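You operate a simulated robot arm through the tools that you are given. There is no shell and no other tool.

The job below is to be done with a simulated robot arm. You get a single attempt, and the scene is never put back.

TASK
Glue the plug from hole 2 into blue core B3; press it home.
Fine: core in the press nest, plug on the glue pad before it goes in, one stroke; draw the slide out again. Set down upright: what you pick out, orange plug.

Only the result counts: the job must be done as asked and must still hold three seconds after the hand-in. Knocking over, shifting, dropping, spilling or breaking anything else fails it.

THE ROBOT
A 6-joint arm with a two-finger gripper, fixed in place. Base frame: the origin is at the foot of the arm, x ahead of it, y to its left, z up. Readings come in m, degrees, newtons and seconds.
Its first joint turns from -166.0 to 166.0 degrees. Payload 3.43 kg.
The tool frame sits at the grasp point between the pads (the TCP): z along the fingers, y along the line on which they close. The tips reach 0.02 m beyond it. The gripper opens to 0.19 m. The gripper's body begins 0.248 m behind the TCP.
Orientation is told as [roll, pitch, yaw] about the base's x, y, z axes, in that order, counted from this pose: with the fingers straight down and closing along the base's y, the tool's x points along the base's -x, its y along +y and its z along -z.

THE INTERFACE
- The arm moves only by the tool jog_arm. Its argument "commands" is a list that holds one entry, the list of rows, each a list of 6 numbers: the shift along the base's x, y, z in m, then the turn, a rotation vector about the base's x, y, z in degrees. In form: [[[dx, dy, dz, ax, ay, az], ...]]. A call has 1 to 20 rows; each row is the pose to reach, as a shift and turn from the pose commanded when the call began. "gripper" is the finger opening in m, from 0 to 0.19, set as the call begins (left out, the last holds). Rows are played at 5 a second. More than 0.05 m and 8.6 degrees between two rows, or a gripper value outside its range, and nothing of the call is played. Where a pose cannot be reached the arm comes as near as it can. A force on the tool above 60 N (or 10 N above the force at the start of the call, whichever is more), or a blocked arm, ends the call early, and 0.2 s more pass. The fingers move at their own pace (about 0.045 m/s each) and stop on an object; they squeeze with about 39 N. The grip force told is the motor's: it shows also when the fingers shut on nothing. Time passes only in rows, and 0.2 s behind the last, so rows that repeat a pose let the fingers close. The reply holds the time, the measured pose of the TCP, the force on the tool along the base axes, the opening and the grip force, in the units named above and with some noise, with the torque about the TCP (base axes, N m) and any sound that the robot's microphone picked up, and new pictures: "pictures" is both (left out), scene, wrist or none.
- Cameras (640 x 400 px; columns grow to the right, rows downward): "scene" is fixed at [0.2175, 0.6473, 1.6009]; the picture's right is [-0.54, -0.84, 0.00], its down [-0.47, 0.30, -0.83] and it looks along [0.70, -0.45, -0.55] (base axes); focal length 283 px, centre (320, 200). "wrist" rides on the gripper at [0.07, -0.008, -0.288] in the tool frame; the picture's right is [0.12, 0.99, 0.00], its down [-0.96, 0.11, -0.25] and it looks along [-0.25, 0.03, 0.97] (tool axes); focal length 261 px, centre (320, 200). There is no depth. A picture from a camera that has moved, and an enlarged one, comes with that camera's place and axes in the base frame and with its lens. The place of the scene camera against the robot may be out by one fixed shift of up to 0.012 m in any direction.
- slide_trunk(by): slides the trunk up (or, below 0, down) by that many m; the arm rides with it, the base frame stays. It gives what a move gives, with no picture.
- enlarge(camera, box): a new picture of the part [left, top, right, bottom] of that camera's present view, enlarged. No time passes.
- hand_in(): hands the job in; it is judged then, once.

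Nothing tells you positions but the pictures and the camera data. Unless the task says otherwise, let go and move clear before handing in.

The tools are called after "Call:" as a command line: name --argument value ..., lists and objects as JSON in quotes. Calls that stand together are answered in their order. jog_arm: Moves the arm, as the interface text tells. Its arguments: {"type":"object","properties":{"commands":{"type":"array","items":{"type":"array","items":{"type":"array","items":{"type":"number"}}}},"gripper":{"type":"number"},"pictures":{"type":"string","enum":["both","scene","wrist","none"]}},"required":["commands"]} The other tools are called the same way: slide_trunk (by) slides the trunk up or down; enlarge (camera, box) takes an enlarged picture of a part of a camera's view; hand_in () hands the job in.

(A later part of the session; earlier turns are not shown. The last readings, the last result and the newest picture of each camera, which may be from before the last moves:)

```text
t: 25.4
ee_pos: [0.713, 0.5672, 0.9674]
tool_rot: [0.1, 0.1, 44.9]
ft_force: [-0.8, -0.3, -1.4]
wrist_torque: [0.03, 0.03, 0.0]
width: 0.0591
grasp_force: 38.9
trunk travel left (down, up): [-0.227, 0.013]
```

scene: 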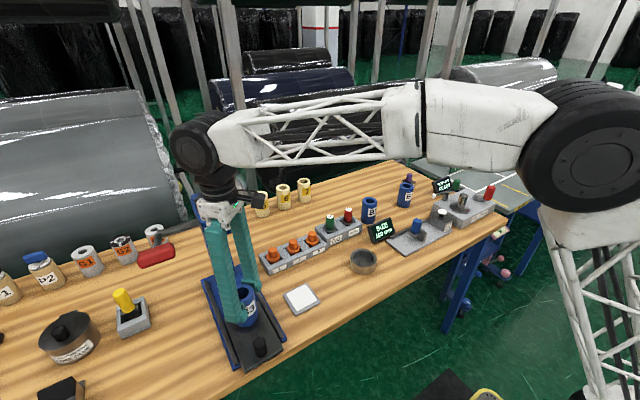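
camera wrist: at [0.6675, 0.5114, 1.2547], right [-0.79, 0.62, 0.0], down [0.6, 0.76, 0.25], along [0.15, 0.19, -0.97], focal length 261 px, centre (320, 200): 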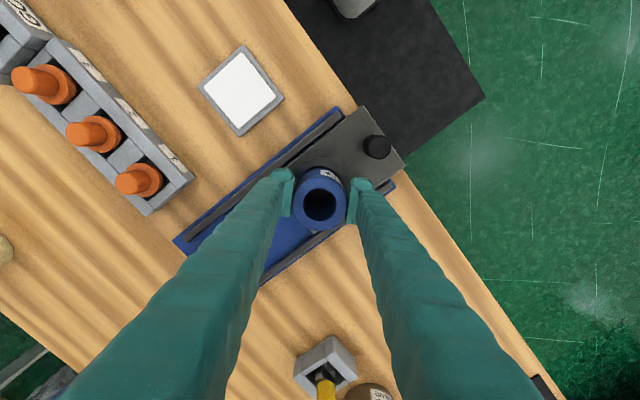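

Free again. I lower gently once more to find the true floor.

Call:
jog_arm --commands '[[[0, 0, -0.001, 0, 0, 0], [0, 0, -0.002, 0, 0, 0], [0, 0, -0.002, 0, 0, 0]]]' --pictures "none"

```text
t: 26.2
ee_pos: [0.7124, 0.5667, 0.9653]
tool_rot: [0.0, -0.1, 45.0]
ft_force: [-0.5, -1.0, 2.7]
wrist_torque: [-0.14, 0.06, 0.0]
width: 0.059
grasp_force: 39.1
trunk travel left (down, up): [-0.227, 0.013]
```

Light contact at the same height with almost no side force, so this is the nest floor. I let go.

Call:
jog_arm --commands '[[[0, 0, 0, 0, 0, 0], [0, 0, 0, 0, 0, 0], [0, 0, 0, 0, 0, 0], [0, 0, 0, 0, 0, 0], [0, 0, 0, 0, 0, 0]]]' --gripper 0.085 --pictures "wrist"

Call:
enlarge --camera "scene" --box '[215, 275, 279, 345]'

Call:
enlarge --camera "wrist" --box '[270, 130, 370, 240]'

```text
t: 27.4
ee_pos: [0.7125, 0.5672, 0.9655]
tool_rot: [0.0, 0.1, 45.0]
ft_force: [-0.2, 0.4, 0.2]
wrist_torque: [0.03, 0.04, 0.03]
width: 0.0849
grasp_force: 0.1
trunk travel left (down, up): [-0.227, 0.013]
camera wrist: at [0.6685, 0.5123, 1.2525], right [-0.79, 0.62, 0.0], down [0.6, 0.76, 0.25], along [0.15, 0.19, -0.97], focal length 261 px, centre (320, 200)
```

wrist: 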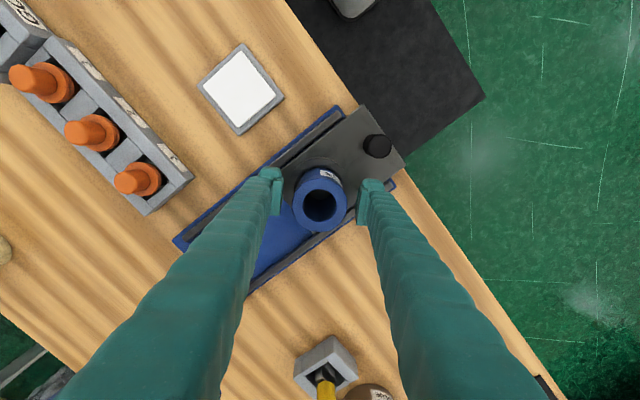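

```text
5.71 times, centred on (247, 310) of scene
camera zoom: at [0.2175, 0.6473, 1.6009], right [-0.54, -0.84, 0.0], down [-0.47, 0.3, -0.83], along [0.7, -0.45, -0.55], focal length 1618 px, centre (737, -429)
```

zoom: 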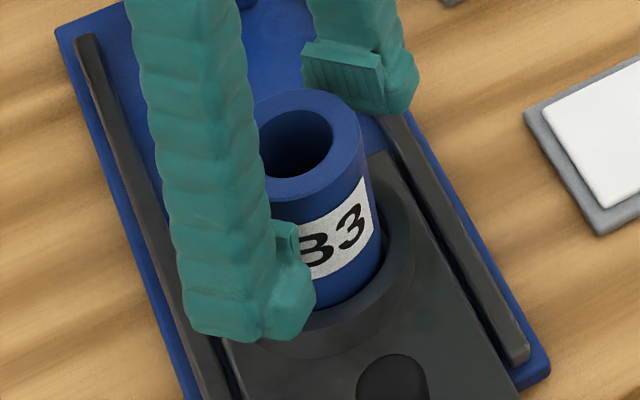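

```text
3.64 times, centred on (320, 185) of wrist
camera zoom: at [0.6685, 0.5123, 1.2525], right [-0.79, 0.62, 0.0], down [0.6, 0.76, 0.25], along [0.15, 0.19, -0.97], focal length 948 px, centre (320, 254)
```

zoom: 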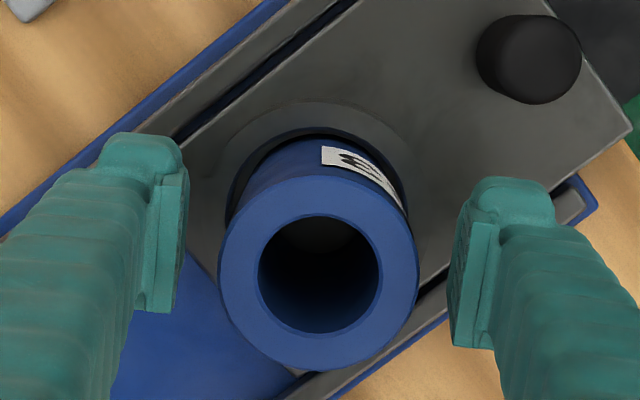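

B3 stands upright in the nest. I rise clear of it and move toward the orange plug tray for a look at hole 2.

Call:
jog_arm --commands '[[[0, 0, 0.03, 0, 0, 0], [0, 0, 0.07, 0, 0, 0], [0, 0, 0.11, 0, 0, 0], [-0.02, -0.035, 0.115, 0, 0, 0], [-0.04, -0.075, 0.115, 0, 0, 0], [-0.05, -0.12, 0.115, 0, 0, 0], [-0.045, -0.165, 0.11, 0, 0, 0], [-0.02, -0.205, 0.1, 0, 0, 0], [0.015, -0.235, 0.095, 0, 0, 0], [0.05, -0.255, 0.09, 0, 0, 0], [0.08, -0.26, 0.085, 0, 0, 0], [0.08, -0.26, 0.085, 0, 0, 0]]]'

Call:
enlarge --camera "wrist" --box '[220, 160, 420, 285]'

Call:
enlarge --camera "scene" --box '[190, 250, 310, 350]'

```text
t: 30.0
ee_pos: [0.7929, 0.3069, 1.0511]
tool_rot: [0.1, 0.0, 45.0]
ft_force: [1.0, -1.0, 0.2]
wrist_torque: [0.0, 0.02, 0.01]
width: 0.0848
grasp_force: 0.0
trunk travel left (down, up): [-0.227, 0.013]
camera wrist: at [0.7487, 0.2518, 1.3376], right [-0.79, 0.62, 0.0], down [0.6, 0.76, 0.25], along [0.15, 0.19, -0.97], focal length 261 px, centre (320, 200)
```

scene: 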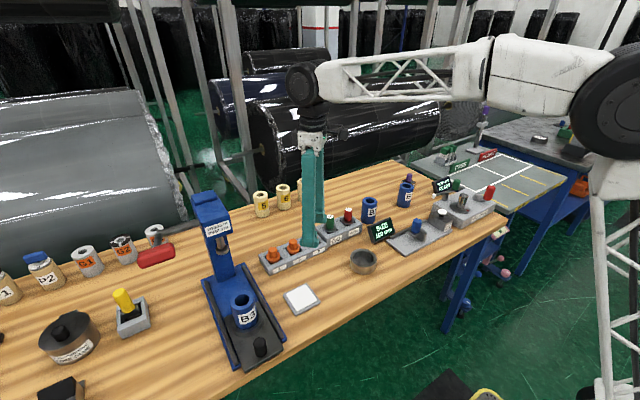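
wrist: 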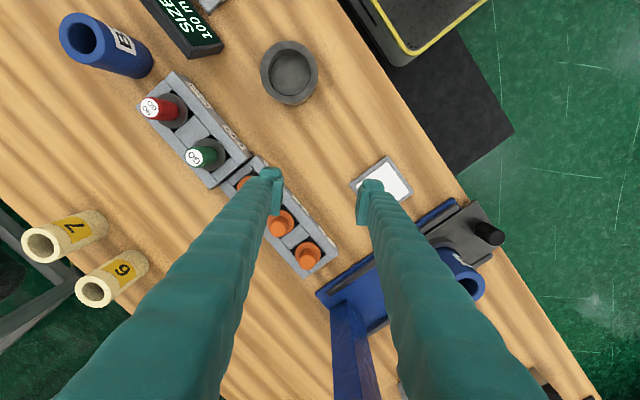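

```text
3.20 times, centred on (320, 222) of wrist
camera zoom: at [0.7487, 0.2518, 1.3376], right [-0.79, 0.62, 0.0], down [0.6, 0.76, 0.25], along [0.15, 0.19, -0.97], focal length 834 px, centre (320, 128)
```

zoom: 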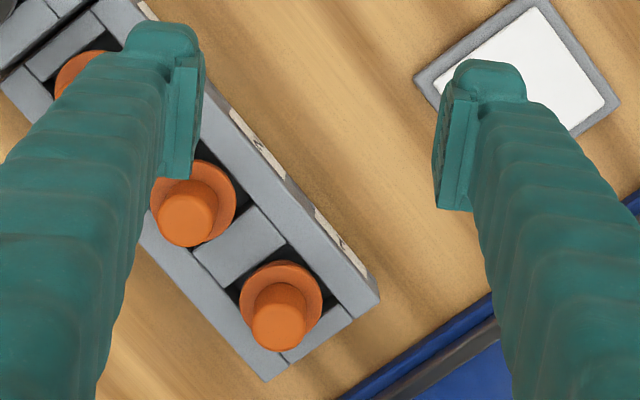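

```text
4.00 times, centred on (250, 300) of scene
camera zoom: at [0.2175, 0.6473, 1.6009], right [-0.54, -0.84, 0.0], down [-0.47, 0.3, -0.83], along [0.7, -0.45, -0.55], focal length 1132 px, centre (600, -200)
```

zoom: 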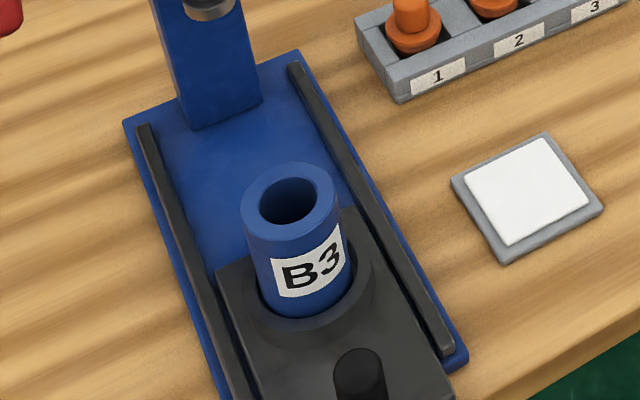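

Hole 2's plug is the middle one, knob top near (0.900, 0.331, 0.922), knob about 0.03 wide with a wider flange below. I move just above it with the gripper narrowed.

Call:
jog_arm --commands '[[[0.03, 0.008, -0.02, 0, 0, 0], [0.06, 0.015, -0.045, 0, 0, 0], [0.09, 0.021, -0.07, 0, 0, 0], [0.107, 0.024, -0.084, 0, 0, 0], [0.107, 0.024, -0.084, 0, 0, 0], [0.107, 0.024, -0.084, 0, 0, 0]]]' --gripper 0.06

Call:
enlarge --camera "wrist" --box '[260, 140, 380, 240]'

Call:
enlarge --camera "scene" --box '[250, 200, 350, 280]'

```text
t: 31.4
ee_pos: [0.8986, 0.3314, 0.967]
tool_rot: [0.0, 0.1, 45.1]
ft_force: [0.7, 0.5, -0.7]
wrist_torque: [-0.02, 0.01, -0.01]
width: 0.0601
grasp_force: 0.1
trunk travel left (down, up): [-0.227, 0.013]
camera wrist: at [0.8555, 0.2761, 1.2533], right [-0.79, 0.62, 0.0], down [0.6, 0.76, 0.25], along [0.15, 0.19, -0.97], focal length 261 px, centre (320, 200)
```

scene: 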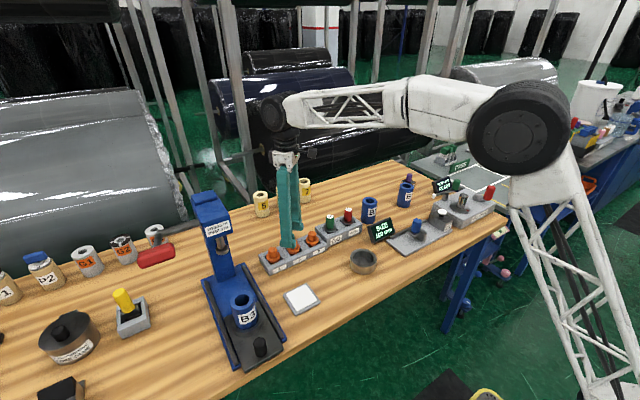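
wrist: 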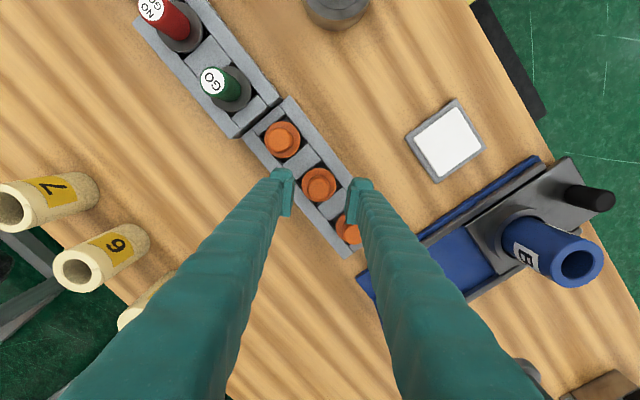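

```text
4.00 times, centred on (320, 190) of wrist
camera zoom: at [0.8555, 0.2761, 1.2533], right [-0.79, 0.62, 0.0], down [0.6, 0.76, 0.25], along [0.15, 0.19, -0.97], focal length 1043 px, centre (320, 240)
```

zoom: 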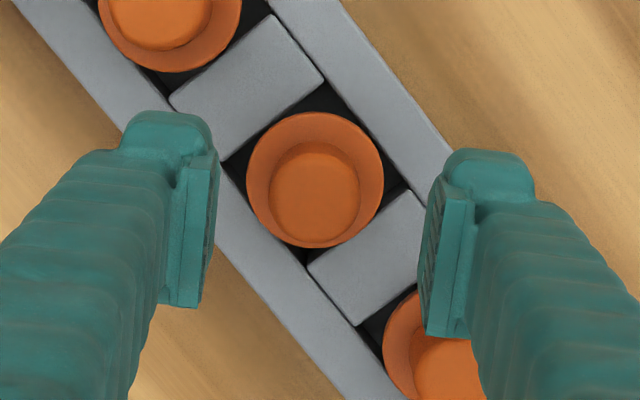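

```text
5.00 times, centred on (300, 240) of scene
camera zoom: at [0.2175, 0.6473, 1.6009], right [-0.54, -0.84, 0.0], down [-0.47, 0.3, -0.83], along [0.7, -0.45, -0.55], focal length 1415 px, centre (420, 0)
```

zoom: 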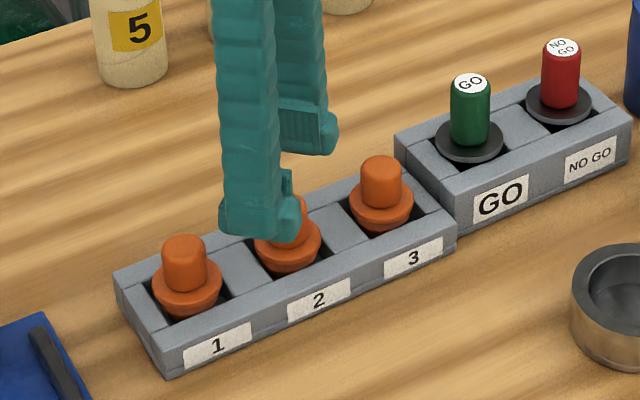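

The tool is centred on plug 2's knob to about 1 mm. I correct slightly and go down around the knob, staying above the flange.

Call:
jog_arm --commands '[[[0.0004, -0.0012, -0.01, 0, 0, 0], [0.0004, -0.0012, -0.025, 0, 0, 0], [0.0004, -0.0012, -0.04, 0, 0, 0], [0.0004, -0.0012, -0.05, 0, 0, 0], [0.0004, -0.0012, -0.05, 0, 0, 0]]]' --gripper 0.058

Call:
enlarge --camera "scene" --box '[250, 200, 350, 280]'

Call:
enlarge --camera "wrist" --box '[260, 140, 380, 240]'

```text
t: 32.6
ee_pos: [0.8997, 0.3297, 0.9157]
tool_rot: [0.0, 0.0, 45.0]
ft_force: [0.2, -0.8, -0.4]
wrist_torque: [0.0, -0.01, 0.01]
width: 0.0581
grasp_force: 0.1
trunk travel left (down, up): [-0.227, 0.013]
camera wrist: at [0.8552, 0.2751, 1.2034], right [-0.79, 0.62, 0.0], down [0.6, 0.76, 0.25], along [0.15, 0.19, -0.97], focal length 261 px, centre (320, 200)
```

scene: 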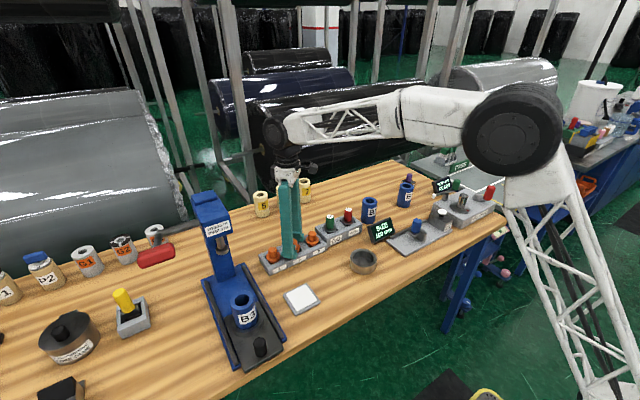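
wrist: 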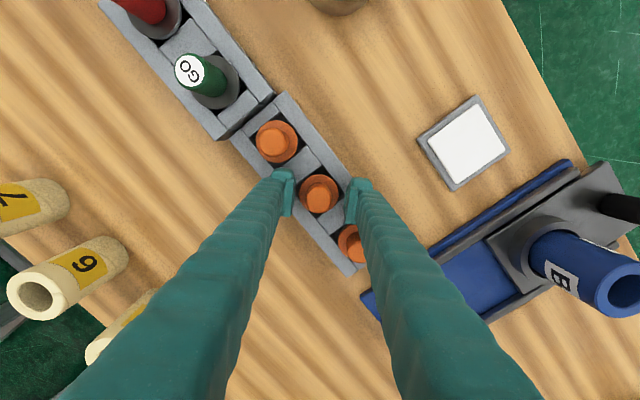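

```text
5.00 times, centred on (300, 240) of scene
camera zoom: at [0.2175, 0.6473, 1.6009], right [-0.54, -0.84, 0.0], down [-0.47, 0.3, -0.83], along [0.7, -0.45, -0.55], focal length 1415 px, centre (420, 0)
```

zoom: 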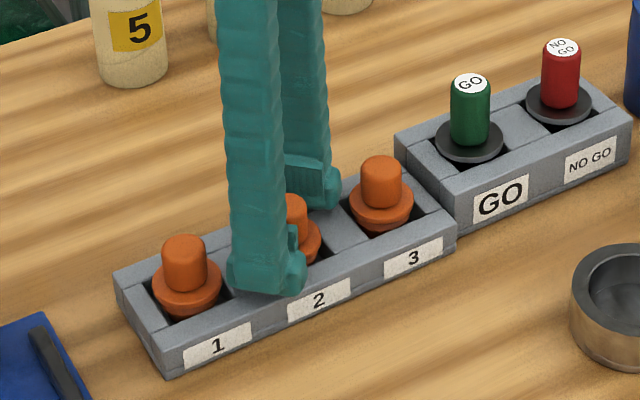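

```text
4.00 times, centred on (320, 190) of wrist
camera zoom: at [0.8552, 0.2751, 1.2034], right [-0.79, 0.62, 0.0], down [0.6, 0.76, 0.25], along [0.15, 0.19, -0.97], focal length 1043 px, centre (320, 240)
```

zoom: 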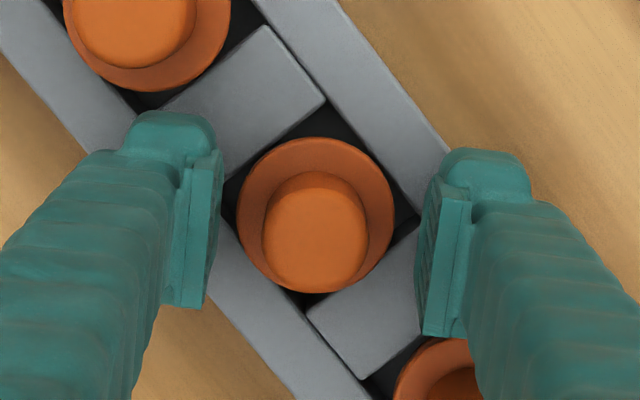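

The pads straddle the knob. I close on it.

Call:
jog_arm --commands '[[[0, 0, 0, 0, 0, 0], [0, 0, 0, 0, 0, 0], [0, 0, 0, 0, 0, 0], [0, 0, 0, 0, 0, 0], [0, 0, 0, 0, 0, 0], [0, 0, 0, 0, 0, 0]]]' --gripper 0.015 --pictures "wrist"

Call:
enlarge --camera "wrist" --box '[260, 140, 380, 240]'

```text
t: 34.0
ee_pos: [0.8983, 0.3307, 0.9201]
tool_rot: [-0.2, -0.2, 44.9]
ft_force: [7.1, 1.0, 41.6]
wrist_torque: [0.09, -0.28, 0.02]
width: 0.0282
grasp_force: 39.3
trunk travel left (down, up): [-0.227, 0.013]
camera wrist: at [0.8542, 0.2745, 1.206], right [-0.79, 0.62, 0.0], down [0.6, 0.76, 0.25], along [0.16, 0.2, -0.97], focal length 261 px, centre (320, 200)
```

wrist: 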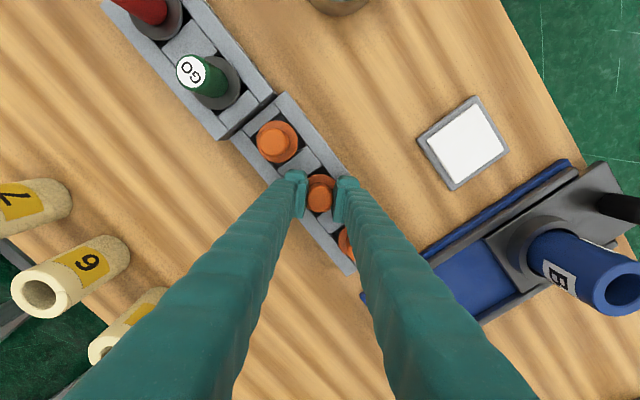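

```text
4.00 times, centred on (320, 190) of wrist
camera zoom: at [0.8542, 0.2745, 1.206], right [-0.79, 0.62, 0.0], down [0.6, 0.76, 0.25], along [0.16, 0.2, -0.97], focal length 1043 px, centre (320, 240)
```

zoom: 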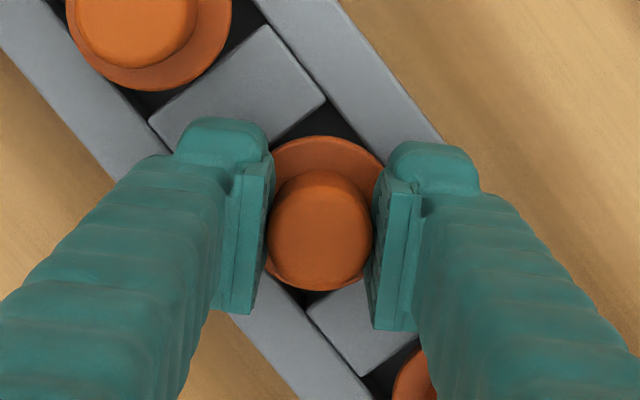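

The fingertips wedged on the flange's cone while closing (41 N upward), but the knob is gripped at 0.028. I lift gently to relieve this and check.

Call:
jog_arm --commands '[[[0, 0, 0.003, 0, 0, 0], [0, 0, 0.006, 0, 0, 0], [0, 0, 0.01, 0, 0, 0], [0, 0, 0.01, 0, 0, 0]]]' --pictures "none"

Call:
enlarge --camera "scene" --box '[250, 200, 350, 280]'

Call:
enlarge --camera "wrist" --box '[260, 140, 380, 240]'

```text
t: 35.0
ee_pos: [0.8992, 0.3308, 0.9264]
tool_rot: [0.0, -0.1, 45.0]
ft_force: [0.1, -0.2, -0.4]
wrist_torque: [-0.01, -0.01, -0.01]
width: 0.0281
grasp_force: 39.1
trunk travel left (down, up): [-0.227, 0.013]
```

```text
5.00 times, centred on (300, 240) of scene
camera zoom: at [0.2175, 0.6473, 1.6009], right [-0.54, -0.84, 0.0], down [-0.47, 0.3, -0.83], along [0.7, -0.45, -0.55], focal length 1415 px, centre (420, 0)
```

zoom: 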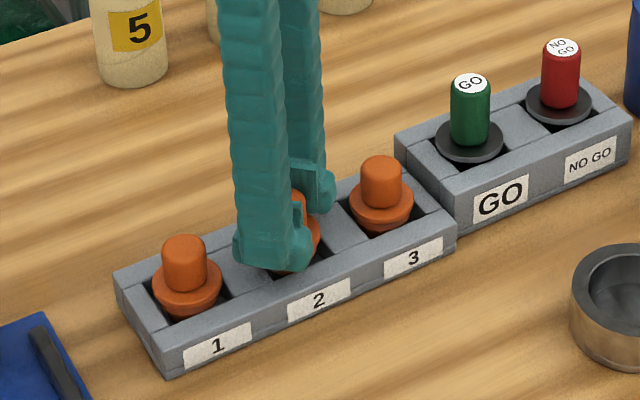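

```text
4.00 times, centred on (320, 190) of wrist
camera zoom: at [0.8554, 0.2752, 1.2129], right [-0.79, 0.62, 0.0], down [0.6, 0.76, 0.25], along [0.15, 0.19, -0.97], focal length 1043 px, centre (320, 240)
```

zoom: 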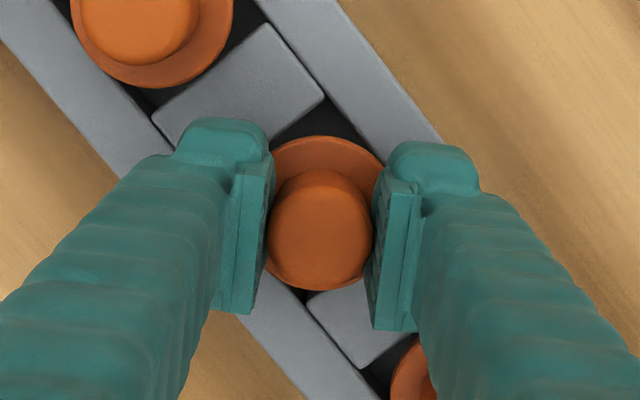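

The plug came free and rises with the gripper. I lift it further and look at its lower end.

Call:
jog_arm --commands '[[[0, 0, 0.012, 0, 0, 0], [0, 0, 0.025, 0, 0, 0], [0, 0, 0.038, 0, 0, 0], [0, 0, 0.043, 0, 0, 0], [0, 0, 0.043, 0, 0, 0]]]'

Call:
enlarge --camera "scene" --box '[250, 190, 350, 270]'

Call:
enlarge --camera "wrist" --box '[260, 140, 380, 240]'

```text
t: 36.2
ee_pos: [0.8992, 0.3307, 0.9702]
tool_rot: [0.0, 0.0, 45.0]
ft_force: [0.7, -0.4, -0.8]
wrist_torque: [0.02, -0.01, 0.01]
width: 0.028
grasp_force: 38.9
trunk travel left (down, up): [-0.227, 0.013]
camera wrist: at [0.8559, 0.275, 1.2568], right [-0.79, 0.62, 0.0], down [0.6, 0.76, 0.25], along [0.15, 0.19, -0.97], focal length 261 px, centre (320, 200)
```

scene: 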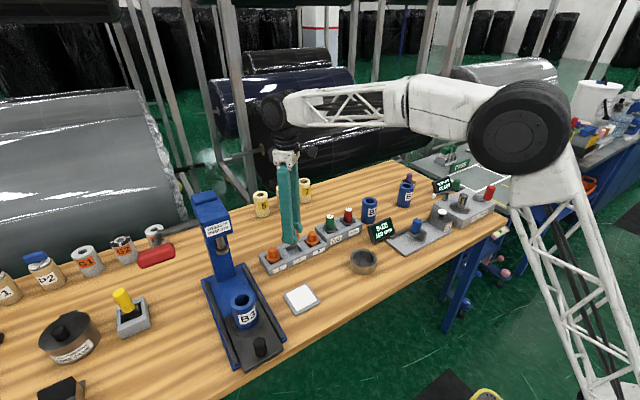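
wrist: 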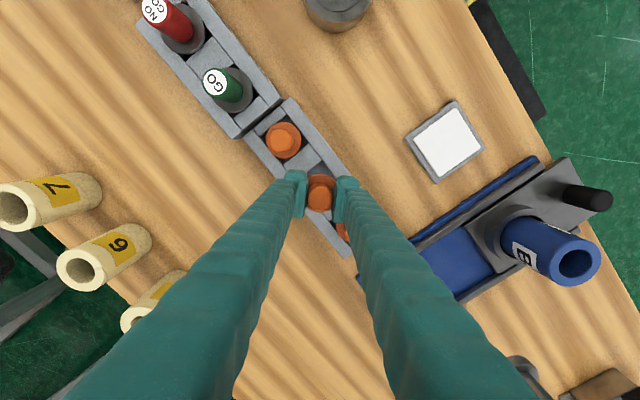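

```text
5.00 times, centred on (300, 230) of scene
camera zoom: at [0.2175, 0.6473, 1.6009], right [-0.54, -0.84, 0.0], down [-0.47, 0.3, -0.83], along [0.7, -0.45, -0.55], focal length 1415 px, centre (420, 50)
```

zoom: 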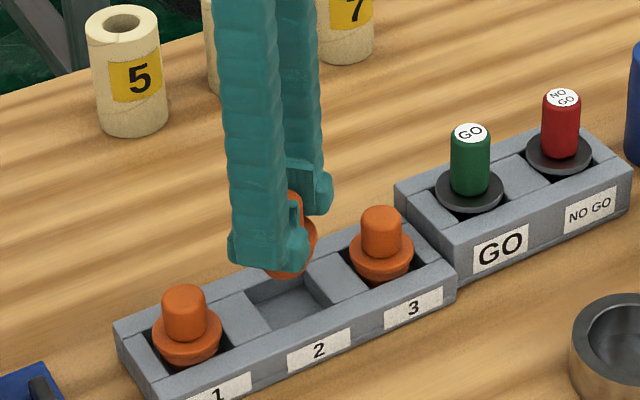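

```text
4.00 times, centred on (320, 190) of wrist
camera zoom: at [0.8559, 0.275, 1.2568], right [-0.79, 0.62, 0.0], down [0.6, 0.76, 0.25], along [0.15, 0.19, -0.97], focal length 1043 px, centre (320, 240)
```

zoom: 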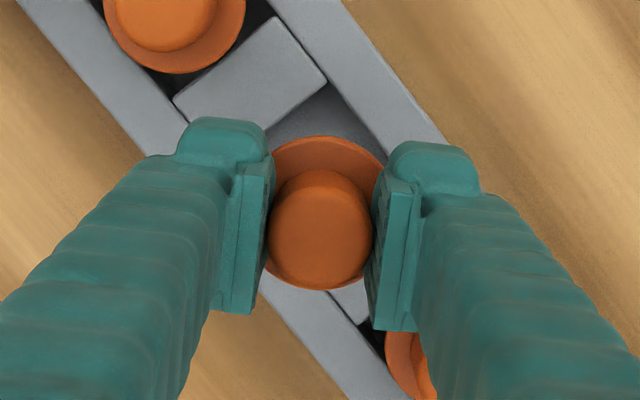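

Plug 2 is clear of its hole. I carry it toward me and over the white glue pad near (0.719, 0.399).

Call:
jog_arm --commands '[[[-0.02, 0.003, 0.008, 0, 0, 0], [-0.055, 0.01, 0.02, 0, 0, 0], [-0.095, 0.025, 0.04, 0, 0, 0], [-0.135, 0.045, 0.05, 0, 0, 0], [-0.165, 0.06, 0.05, 0, 0, 0], [-0.18, 0.0685, 0.045, 0, 0, 0], [-0.18, 0.0685, 0.045, 0, 0, 0], [-0.18, 0.0685, 0.045, 0, 0, 0]]]'

Call:
enlarge --camera "scene" --box '[260, 230, 360, 330]'

Call:
enlarge --camera "wrist" --box '[260, 120, 380, 240]'

```text
t: 38.0
ee_pos: [0.7195, 0.4, 1.0146]
tool_rot: [0.0, 0.0, 45.0]
ft_force: [0.1, -0.4, 0.0]
wrist_torque: [0.0, 0.02, -0.01]
width: 0.0277
grasp_force: 38.9
trunk travel left (down, up): [-0.227, 0.013]
camera wrist: at [0.6757, 0.3437, 1.3022], right [-0.79, 0.62, 0.0], down [0.6, 0.76, 0.25], along [0.15, 0.19, -0.97], focal length 261 px, centre (320, 200)
```

scene: 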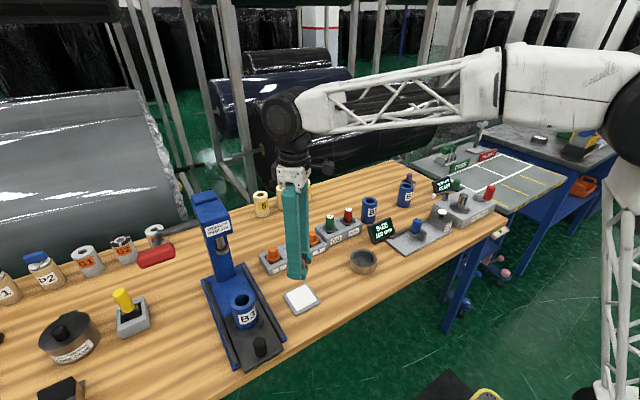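
wrist: 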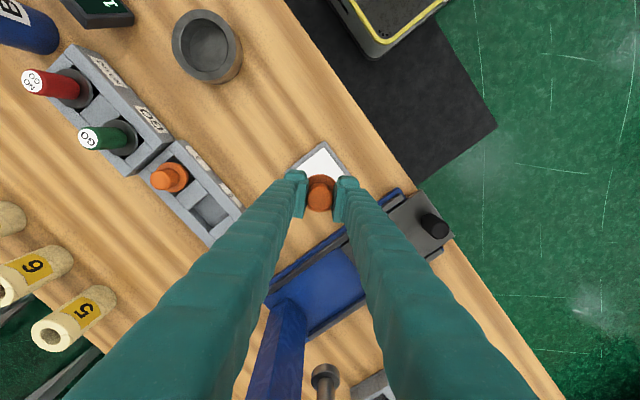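

```text
4.00 times, centred on (310, 280) of scene
camera zoom: at [0.2175, 0.6473, 1.6009], right [-0.54, -0.84, 0.0], down [-0.47, 0.3, -0.83], along [0.7, -0.45, -0.55], focal length 1132 px, centre (360, -120)
```

zoom: 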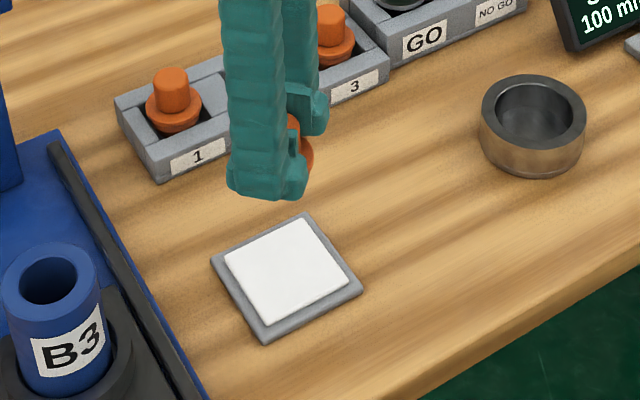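

```text
3.33 times, centred on (320, 180) of wrist
camera zoom: at [0.6757, 0.3437, 1.3022], right [-0.79, 0.62, 0.0], down [0.6, 0.76, 0.25], along [0.15, 0.19, -0.97], focal length 869 px, centre (320, 267)
```

zoom: 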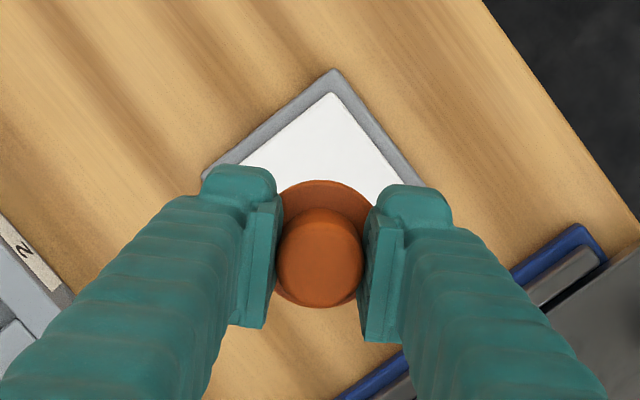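

The plug hangs over the pad. I descend part way and look at the plug's lower end against the pad.

Call:
jog_arm --commands '[[[-0.0005, -0.001, -0.02, 0, 0, 0], [-0.0005, -0.001, -0.04, 0, 0, 0], [-0.0005, -0.001, -0.06, 0, 0, 0], [-0.0005, -0.001, -0.068, 0, 0, 0], [-0.0005, -0.001, -0.068, 0, 0, 0]]]' --pictures "none"

Call:
enlarge --camera "scene" --box '[270, 250, 340, 320]'

Call:
enlarge --camera "wrist" --box '[270, 130, 370, 230]'

```text
t: 39.2
ee_pos: [0.7183, 0.3983, 0.9473]
tool_rot: [0.0, 0.1, 45.0]
ft_force: [-0.6, 0.4, -1.1]
wrist_torque: [-0.01, 0.05, 0.02]
width: 0.0283
grasp_force: 39.6
trunk travel left (down, up): [-0.227, 0.013]
```

```text
5.71 times, centred on (305, 285) of scene
camera zoom: at [0.2175, 0.6473, 1.6009], right [-0.54, -0.84, 0.0], down [-0.47, 0.3, -0.83], along [0.7, -0.45, -0.55], focal length 1618 px, centre (406, -286)
```

zoom: 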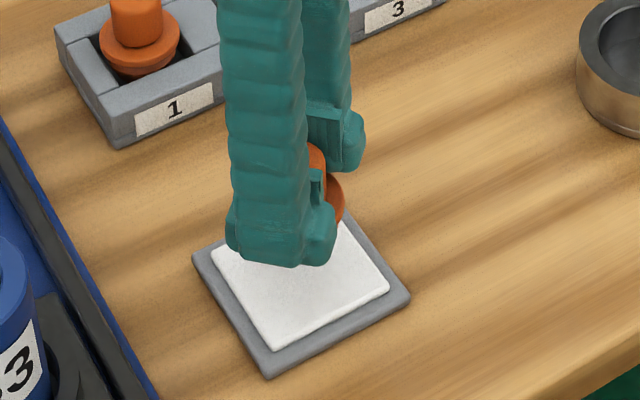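

```text
4.00 times, centred on (320, 180) of wrist
camera zoom: at [0.6757, 0.3427, 1.2337], right [-0.79, 0.62, 0.0], down [0.6, 0.76, 0.25], along [0.15, 0.19, -0.97], focal length 1043 px, centre (320, 280)
```

zoom: 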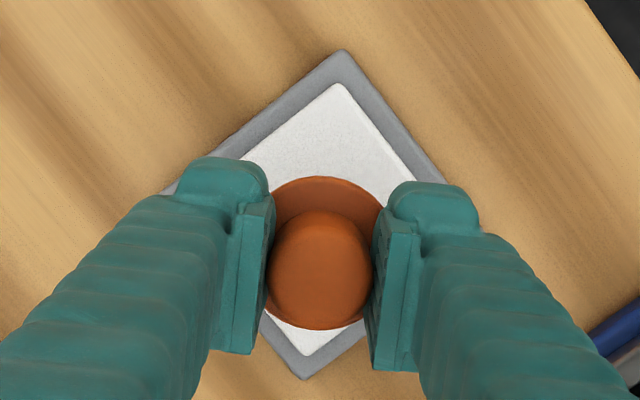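

No contact yet. I continue down in small steps watching the force.

Call:
jog_arm --commands '[[[0, 0, -0.005, 0, 0, 0], [0, 0, -0.01, 0, 0, 0], [0, 0, -0.015, 0, 0, 0], [0, 0, -0.015, 0, 0, 0]]]' --pictures "none"

```text
t: 40.2
ee_pos: [0.7191, 0.3976, 0.9306]
tool_rot: [0.0, -0.1, 44.9]
ft_force: [0.3, 0.2, -0.8]
wrist_torque: [0.01, 0.0, -0.01]
width: 0.0281
grasp_force: 38.9
trunk travel left (down, up): [-0.227, 0.013]
```

Call:
jog_arm --commands '[[[0, 0, -0.002, 0, 0, 0], [0, 0, -0.004, 0, 0, 0], [0, 0, -0.006, 0, 0, 0], [0, 0, -0.006, 0, 0, 0]]]' --pictures "none"

Call:
enlarge --camera "scene" --box '[270, 250, 340, 320]'

```text
t: 41.2
ee_pos: [0.7189, 0.3978, 0.926]
tool_rot: [0.0, 0.0, 45.0]
ft_force: [-0.5, -0.4, -0.6]
wrist_torque: [-0.03, 0.0, 0.03]
width: 0.0276
grasp_force: 38.6
trunk travel left (down, up): [-0.227, 0.013]
```

```text
5.71 times, centred on (305, 285) of scene
camera zoom: at [0.2175, 0.6473, 1.6009], right [-0.54, -0.84, 0.0], down [-0.47, 0.3, -0.83], along [0.7, -0.45, -0.55], focal length 1618 px, centre (406, -286)
```

zoom: 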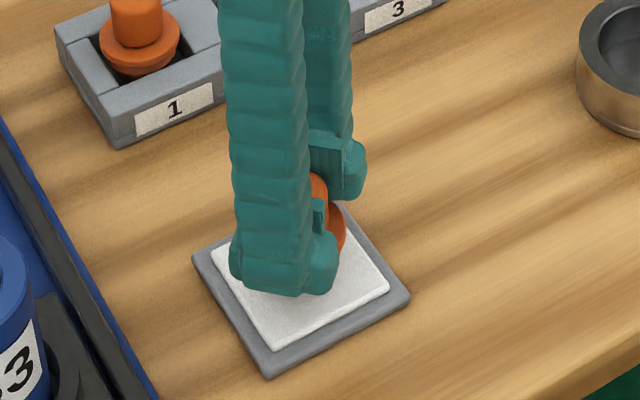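

Still free. Continuing in 2 mm steps.

Call:
jog_arm --commands '[[[0, 0, -0.0015, 0, 0, 0], [0, 0, -0.003, 0, 0, 0], [0, 0, -0.004, 0, 0, 0], [0, 0, -0.004, 0, 0, 0]]]' --pictures "none"

```text
t: 42.2
ee_pos: [0.7181, 0.398, 0.9236]
tool_rot: [0.0, -0.1, 45.0]
ft_force: [0.1, 0.3, 17.9]
wrist_torque: [0.04, 0.02, 0.01]
width: 0.0277
grasp_force: 39.2
trunk travel left (down, up): [-0.227, 0.013]
```

The plug's flat underside now rests on the pad with 18 N and no tilt torque. I hold it there a moment and, meanwhile, check the rest of the bench to be sure this is the glue pad.

Call:
jog_arm --commands '[[[0, 0, 0.001, 0, 0, 0], [0, 0, 0.001, 0, 0, 0], [0, 0, 0.001, 0, 0, 0], [0, 0, 0.001, 0, 0, 0], [0, 0, 0.001, 0, 0, 0]]]'

Call:
enlarge --camera "scene" --box '[0, 300, 160, 400]'

Call:
enlarge --camera "scene" --box '[275, 270, 335, 330]'

Call:
enlarge --camera "scene" --box '[330, 230, 420, 290]'

```text
t: 43.4
ee_pos: [0.7194, 0.398, 0.9237]
tool_rot: [0.0, 0.0, 45.1]
ft_force: [1.4, 2.8, 13.5]
wrist_torque: [0.15, -0.05, -0.01]
width: 0.0277
grasp_force: 38.9
trunk travel left (down, up): [-0.227, 0.013]
camera wrist: at [0.6748, 0.3422, 1.2098], right [-0.79, 0.62, 0.0], down [0.6, 0.76, 0.25], along [0.15, 0.19, -0.97], focal length 261 px, centre (320, 200)
```

scene: 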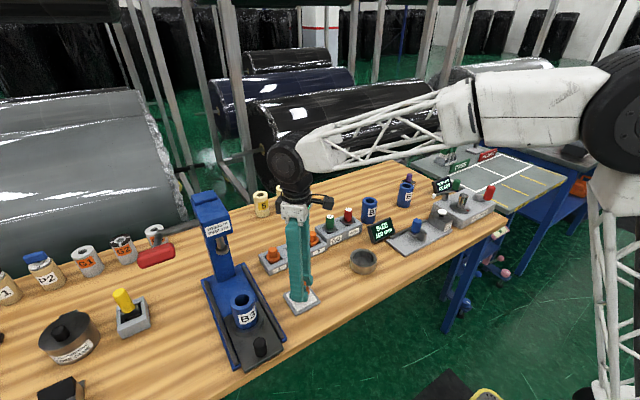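
wrist: 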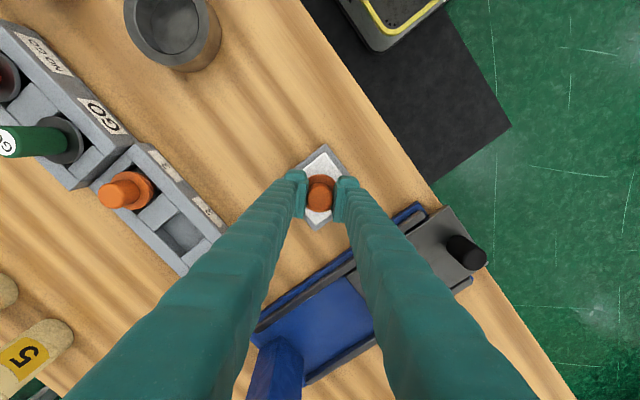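

```text
4.00 times, centred on (80, 350) of scene
camera zoom: at [0.2175, 0.6473, 1.6009], right [-0.54, -0.84, 0.0], down [-0.47, 0.3, -0.83], along [0.7, -0.45, -0.55], focal length 1132 px, centre (1280, -400)
```

zoom: 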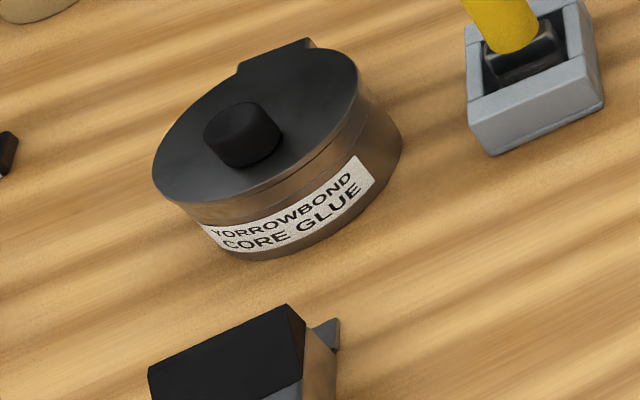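

```text
6.67 times, centred on (305, 300) of scene
camera zoom: at [0.2175, 0.6473, 1.6009], right [-0.54, -0.84, 0.0], down [-0.47, 0.3, -0.83], along [0.7, -0.45, -0.55], focal length 1887 px, centre (420, -467)
```

zoom: 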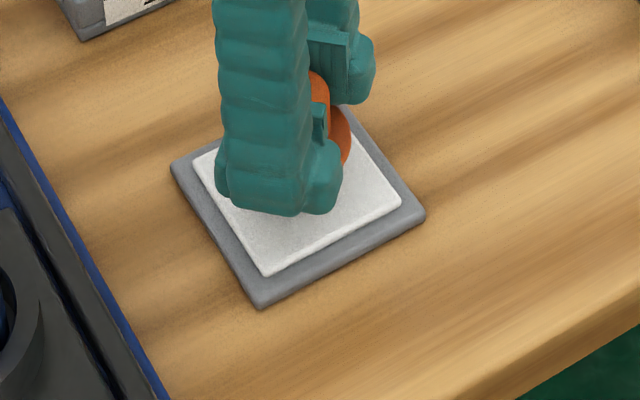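

```text
6.67 times, centred on (375, 260) of scene
camera zoom: at [0.2175, 0.6473, 1.6009], right [-0.54, -0.84, 0.0], down [-0.47, 0.3, -0.83], along [0.7, -0.45, -0.55], focal length 1887 px, centre (-47, -200)
```

zoom: 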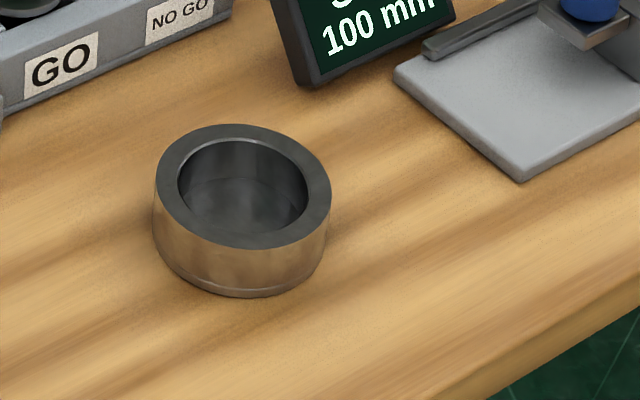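

The white pad beside the press is the only glue pad in sight and the plug has been pressed on it for over a second. I lift the plug off and move to a spot where I can see the core's bore precisely.

Call:
jog_arm --commands '[[[0, 0, 0.004, 0, 0, 0], [0, 0, 0.03, 0, 0, 0], [0, 0, 0.07, 0, 0, 0], [-0.005, 0.01, 0.11, 0, 0, 0], [-0.02, 0.035, 0.135, 0, 0, 0], [-0.04, 0.065, 0.145, 0, 0, 0], [-0.055, 0.095, 0.145, 0, 0, 0], [-0.058, 0.105, 0.145, 0, 0, 0], [-0.058, 0.105, 0.145, 0, 0, 0]]]'

Call:
enlarge --camera "wrist" --box '[270, 180, 370, 270]'

Call:
enlarge --camera "scene" --box '[200, 240, 300, 340]'

```text
t: 45.4
ee_pos: [0.6623, 0.5037, 1.0694]
tool_rot: [0.0, -0.1, 45.0]
ft_force: [-0.2, 0.3, -0.3]
wrist_torque: [0.01, 0.0, 0.03]
width: 0.0278
grasp_force: 39.0
trunk travel left (down, up): [-0.227, 0.013]
camera wrist: at [0.6174, 0.4478, 1.3554], right [-0.79, 0.62, 0.0], down [0.6, 0.76, 0.25], along [0.15, 0.19, -0.97], focal length 261 px, centre (320, 200)
```

scene: 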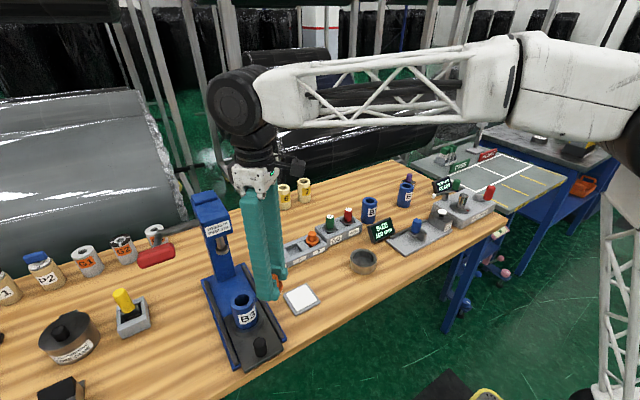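
wrist: 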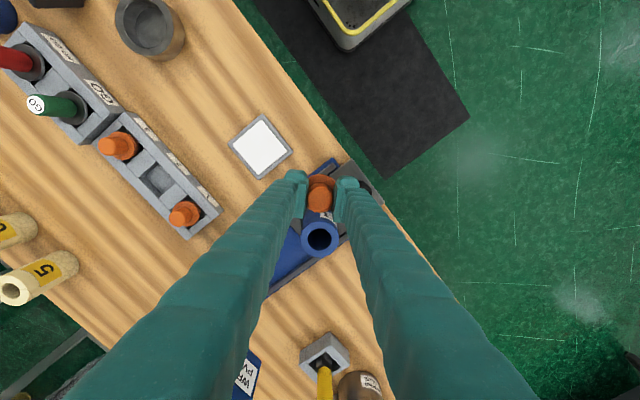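

```text
4.44 times, centred on (320, 225) of wrist
camera zoom: at [0.6174, 0.4478, 1.3554], right [-0.79, 0.62, 0.0], down [0.6, 0.76, 0.25], along [0.15, 0.19, -0.97], focal length 1158 px, centre (320, 89)
```

zoom: 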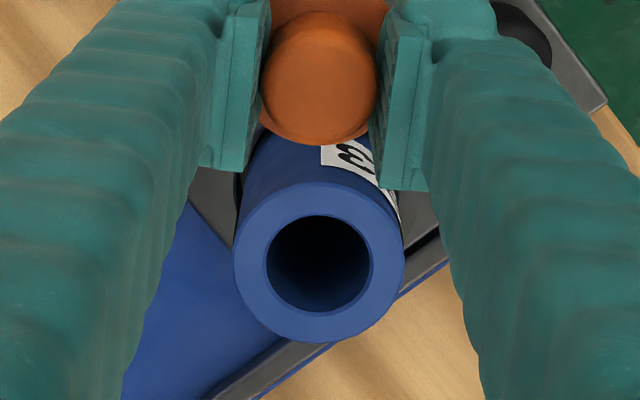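

```text
4.00 times, centred on (250, 290) of scene
camera zoom: at [0.2175, 0.6473, 1.6009], right [-0.54, -0.84, 0.0], down [-0.47, 0.3, -0.83], along [0.7, -0.45, -0.55], focal length 1132 px, centre (600, -160)
```

zoom: 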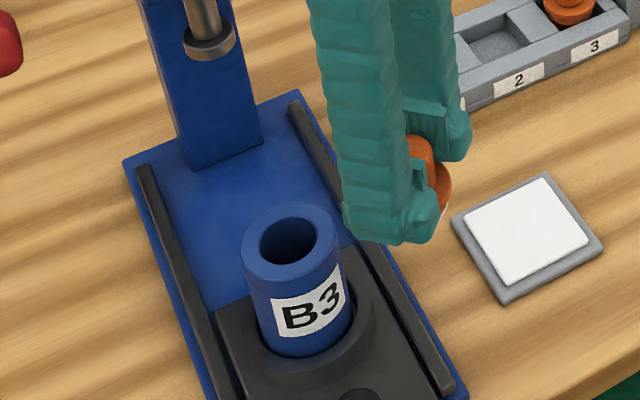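

The core's top centre measures about (0.715, 0.571, 0.980). I check the plug's underside, then bring it just above the bore.

Call:
enlarge --camera "scene" --box '[280, 265, 320, 305]'

Call:
jog_arm --commands '[[[0.015, 0.02, 0, 0, 0, 0], [0.03, 0.04, 0, 0, 0, 0], [0.045, 0.057, -0.002, 0, 0, 0], [0.053, 0.067, -0.008, 0, 0, 0], [0.053, 0.067, -0.015, 0, 0, 0], [0.053, 0.067, -0.015, 0, 0, 0]]]'

Call:
enlarge --camera "wrist" --box '[270, 140, 370, 240]'

Call:
enlarge --camera "scene" --box '[210, 270, 280, 340]'

```text
10.00 times, centred on (300, 285) of scene
camera zoom: at [0.2175, 0.6473, 1.6009], right [-0.54, -0.84, 0.0], down [-0.47, 0.3, -0.83], along [0.7, -0.45, -0.55], focal length 2831 px, centre (520, -650)
```

zoom: 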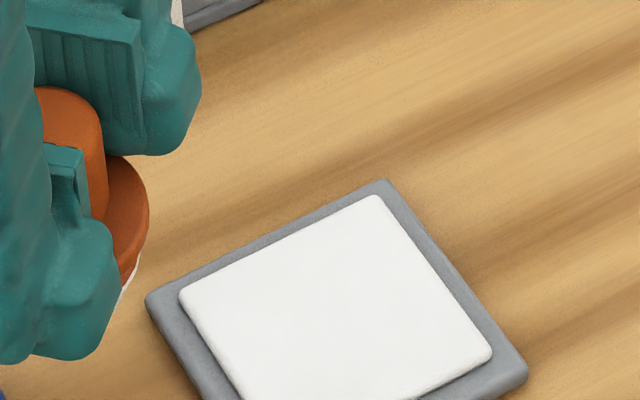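

```text
t: 46.8
ee_pos: [0.7154, 0.569, 1.0522]
tool_rot: [0.1, 0.1, 45.1]
ft_force: [0.1, 0.3, -1.3]
wrist_torque: [-0.02, 0.0, 0.01]
width: 0.0279
grasp_force: 39.4
trunk travel left (down, up): [-0.227, 0.013]
camera wrist: at [0.6708, 0.5142, 1.3396], right [-0.79, 0.62, 0.0], down [0.6, 0.76, 0.25], along [0.15, 0.19, -0.97], focal length 261 px, centre (320, 200)
```

scene: 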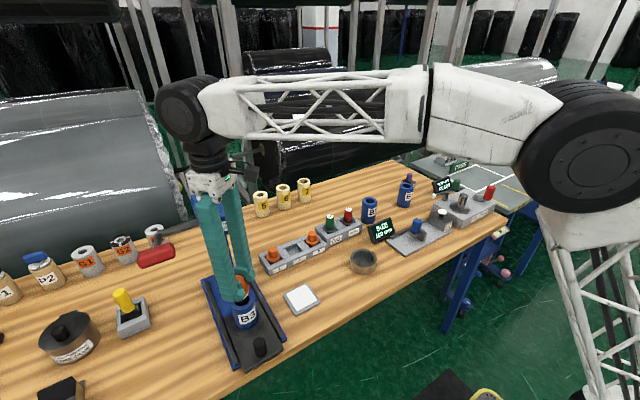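
wrist: 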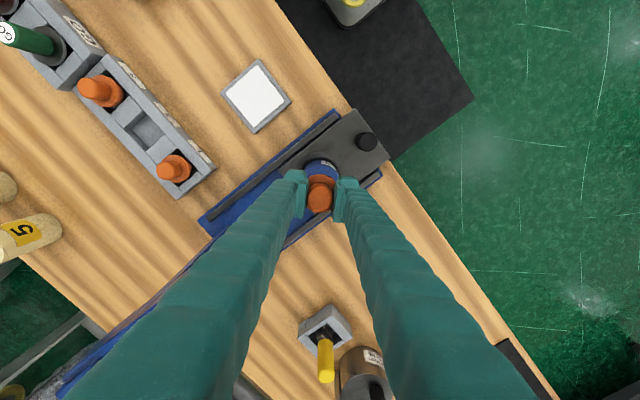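

```text
4.00 times, centred on (320, 190) of wrist
camera zoom: at [0.6708, 0.5142, 1.3396], right [-0.79, 0.62, 0.0], down [0.6, 0.76, 0.25], along [0.15, 0.19, -0.97], focal length 1043 px, centre (320, 240)
```

zoom: 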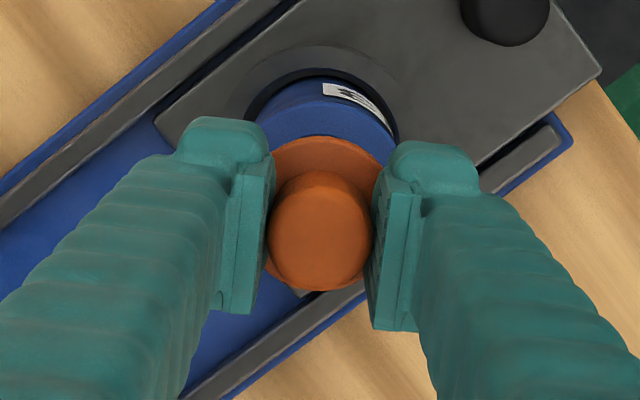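

```text
5.71 times, centred on (245, 305) of scene
camera zoom: at [0.2175, 0.6473, 1.6009], right [-0.54, -0.84, 0.0], down [-0.47, 0.3, -0.83], along [0.7, -0.45, -0.55], focal length 1618 px, centre (749, -400)
```

zoom: 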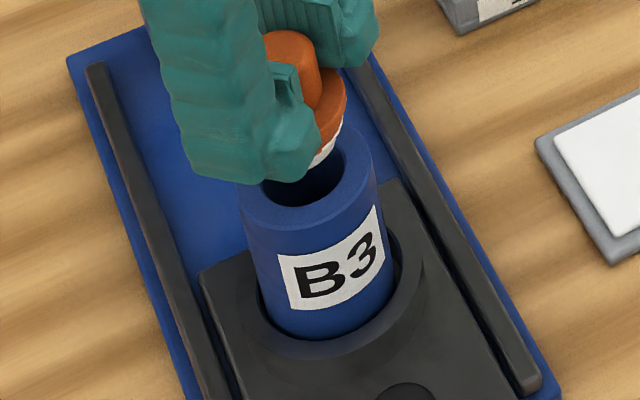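

White glue is visible on the plug's lower edge. I zoom in to align the plug with the bore.

Call:
enlarge --camera "wrist" --box '[295, 150, 345, 190]'

Call:
enlarge --camera "scene" --box '[230, 270, 270, 310]'

```text
10.00 times, centred on (320, 170) of wrist
camera zoom: at [0.6708, 0.5142, 1.3396], right [-0.79, 0.62, 0.0], down [0.6, 0.76, 0.25], along [0.15, 0.19, -0.97], focal length 2606 px, centre (320, 500)
```

zoom: 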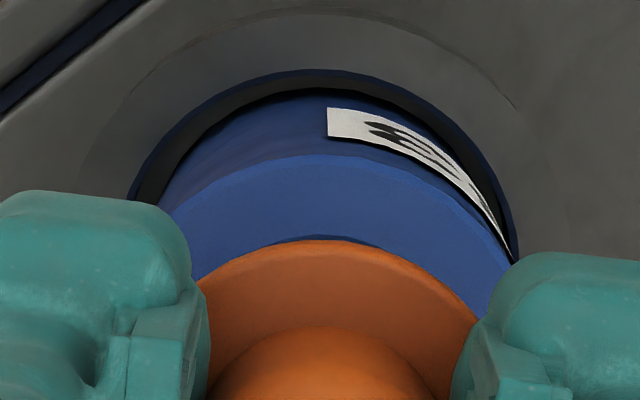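

```text
10.00 times, centred on (250, 290) of scene
camera zoom: at [0.2175, 0.6473, 1.6009], right [-0.54, -0.84, 0.0], down [-0.47, 0.3, -0.83], along [0.7, -0.45, -0.55], focal length 2831 px, centre (1020, -700)
```

zoom: 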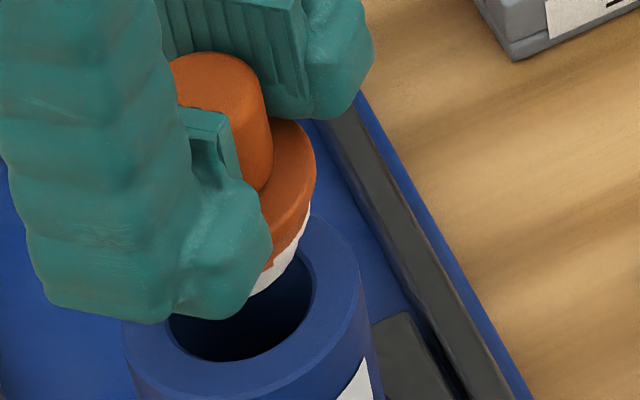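

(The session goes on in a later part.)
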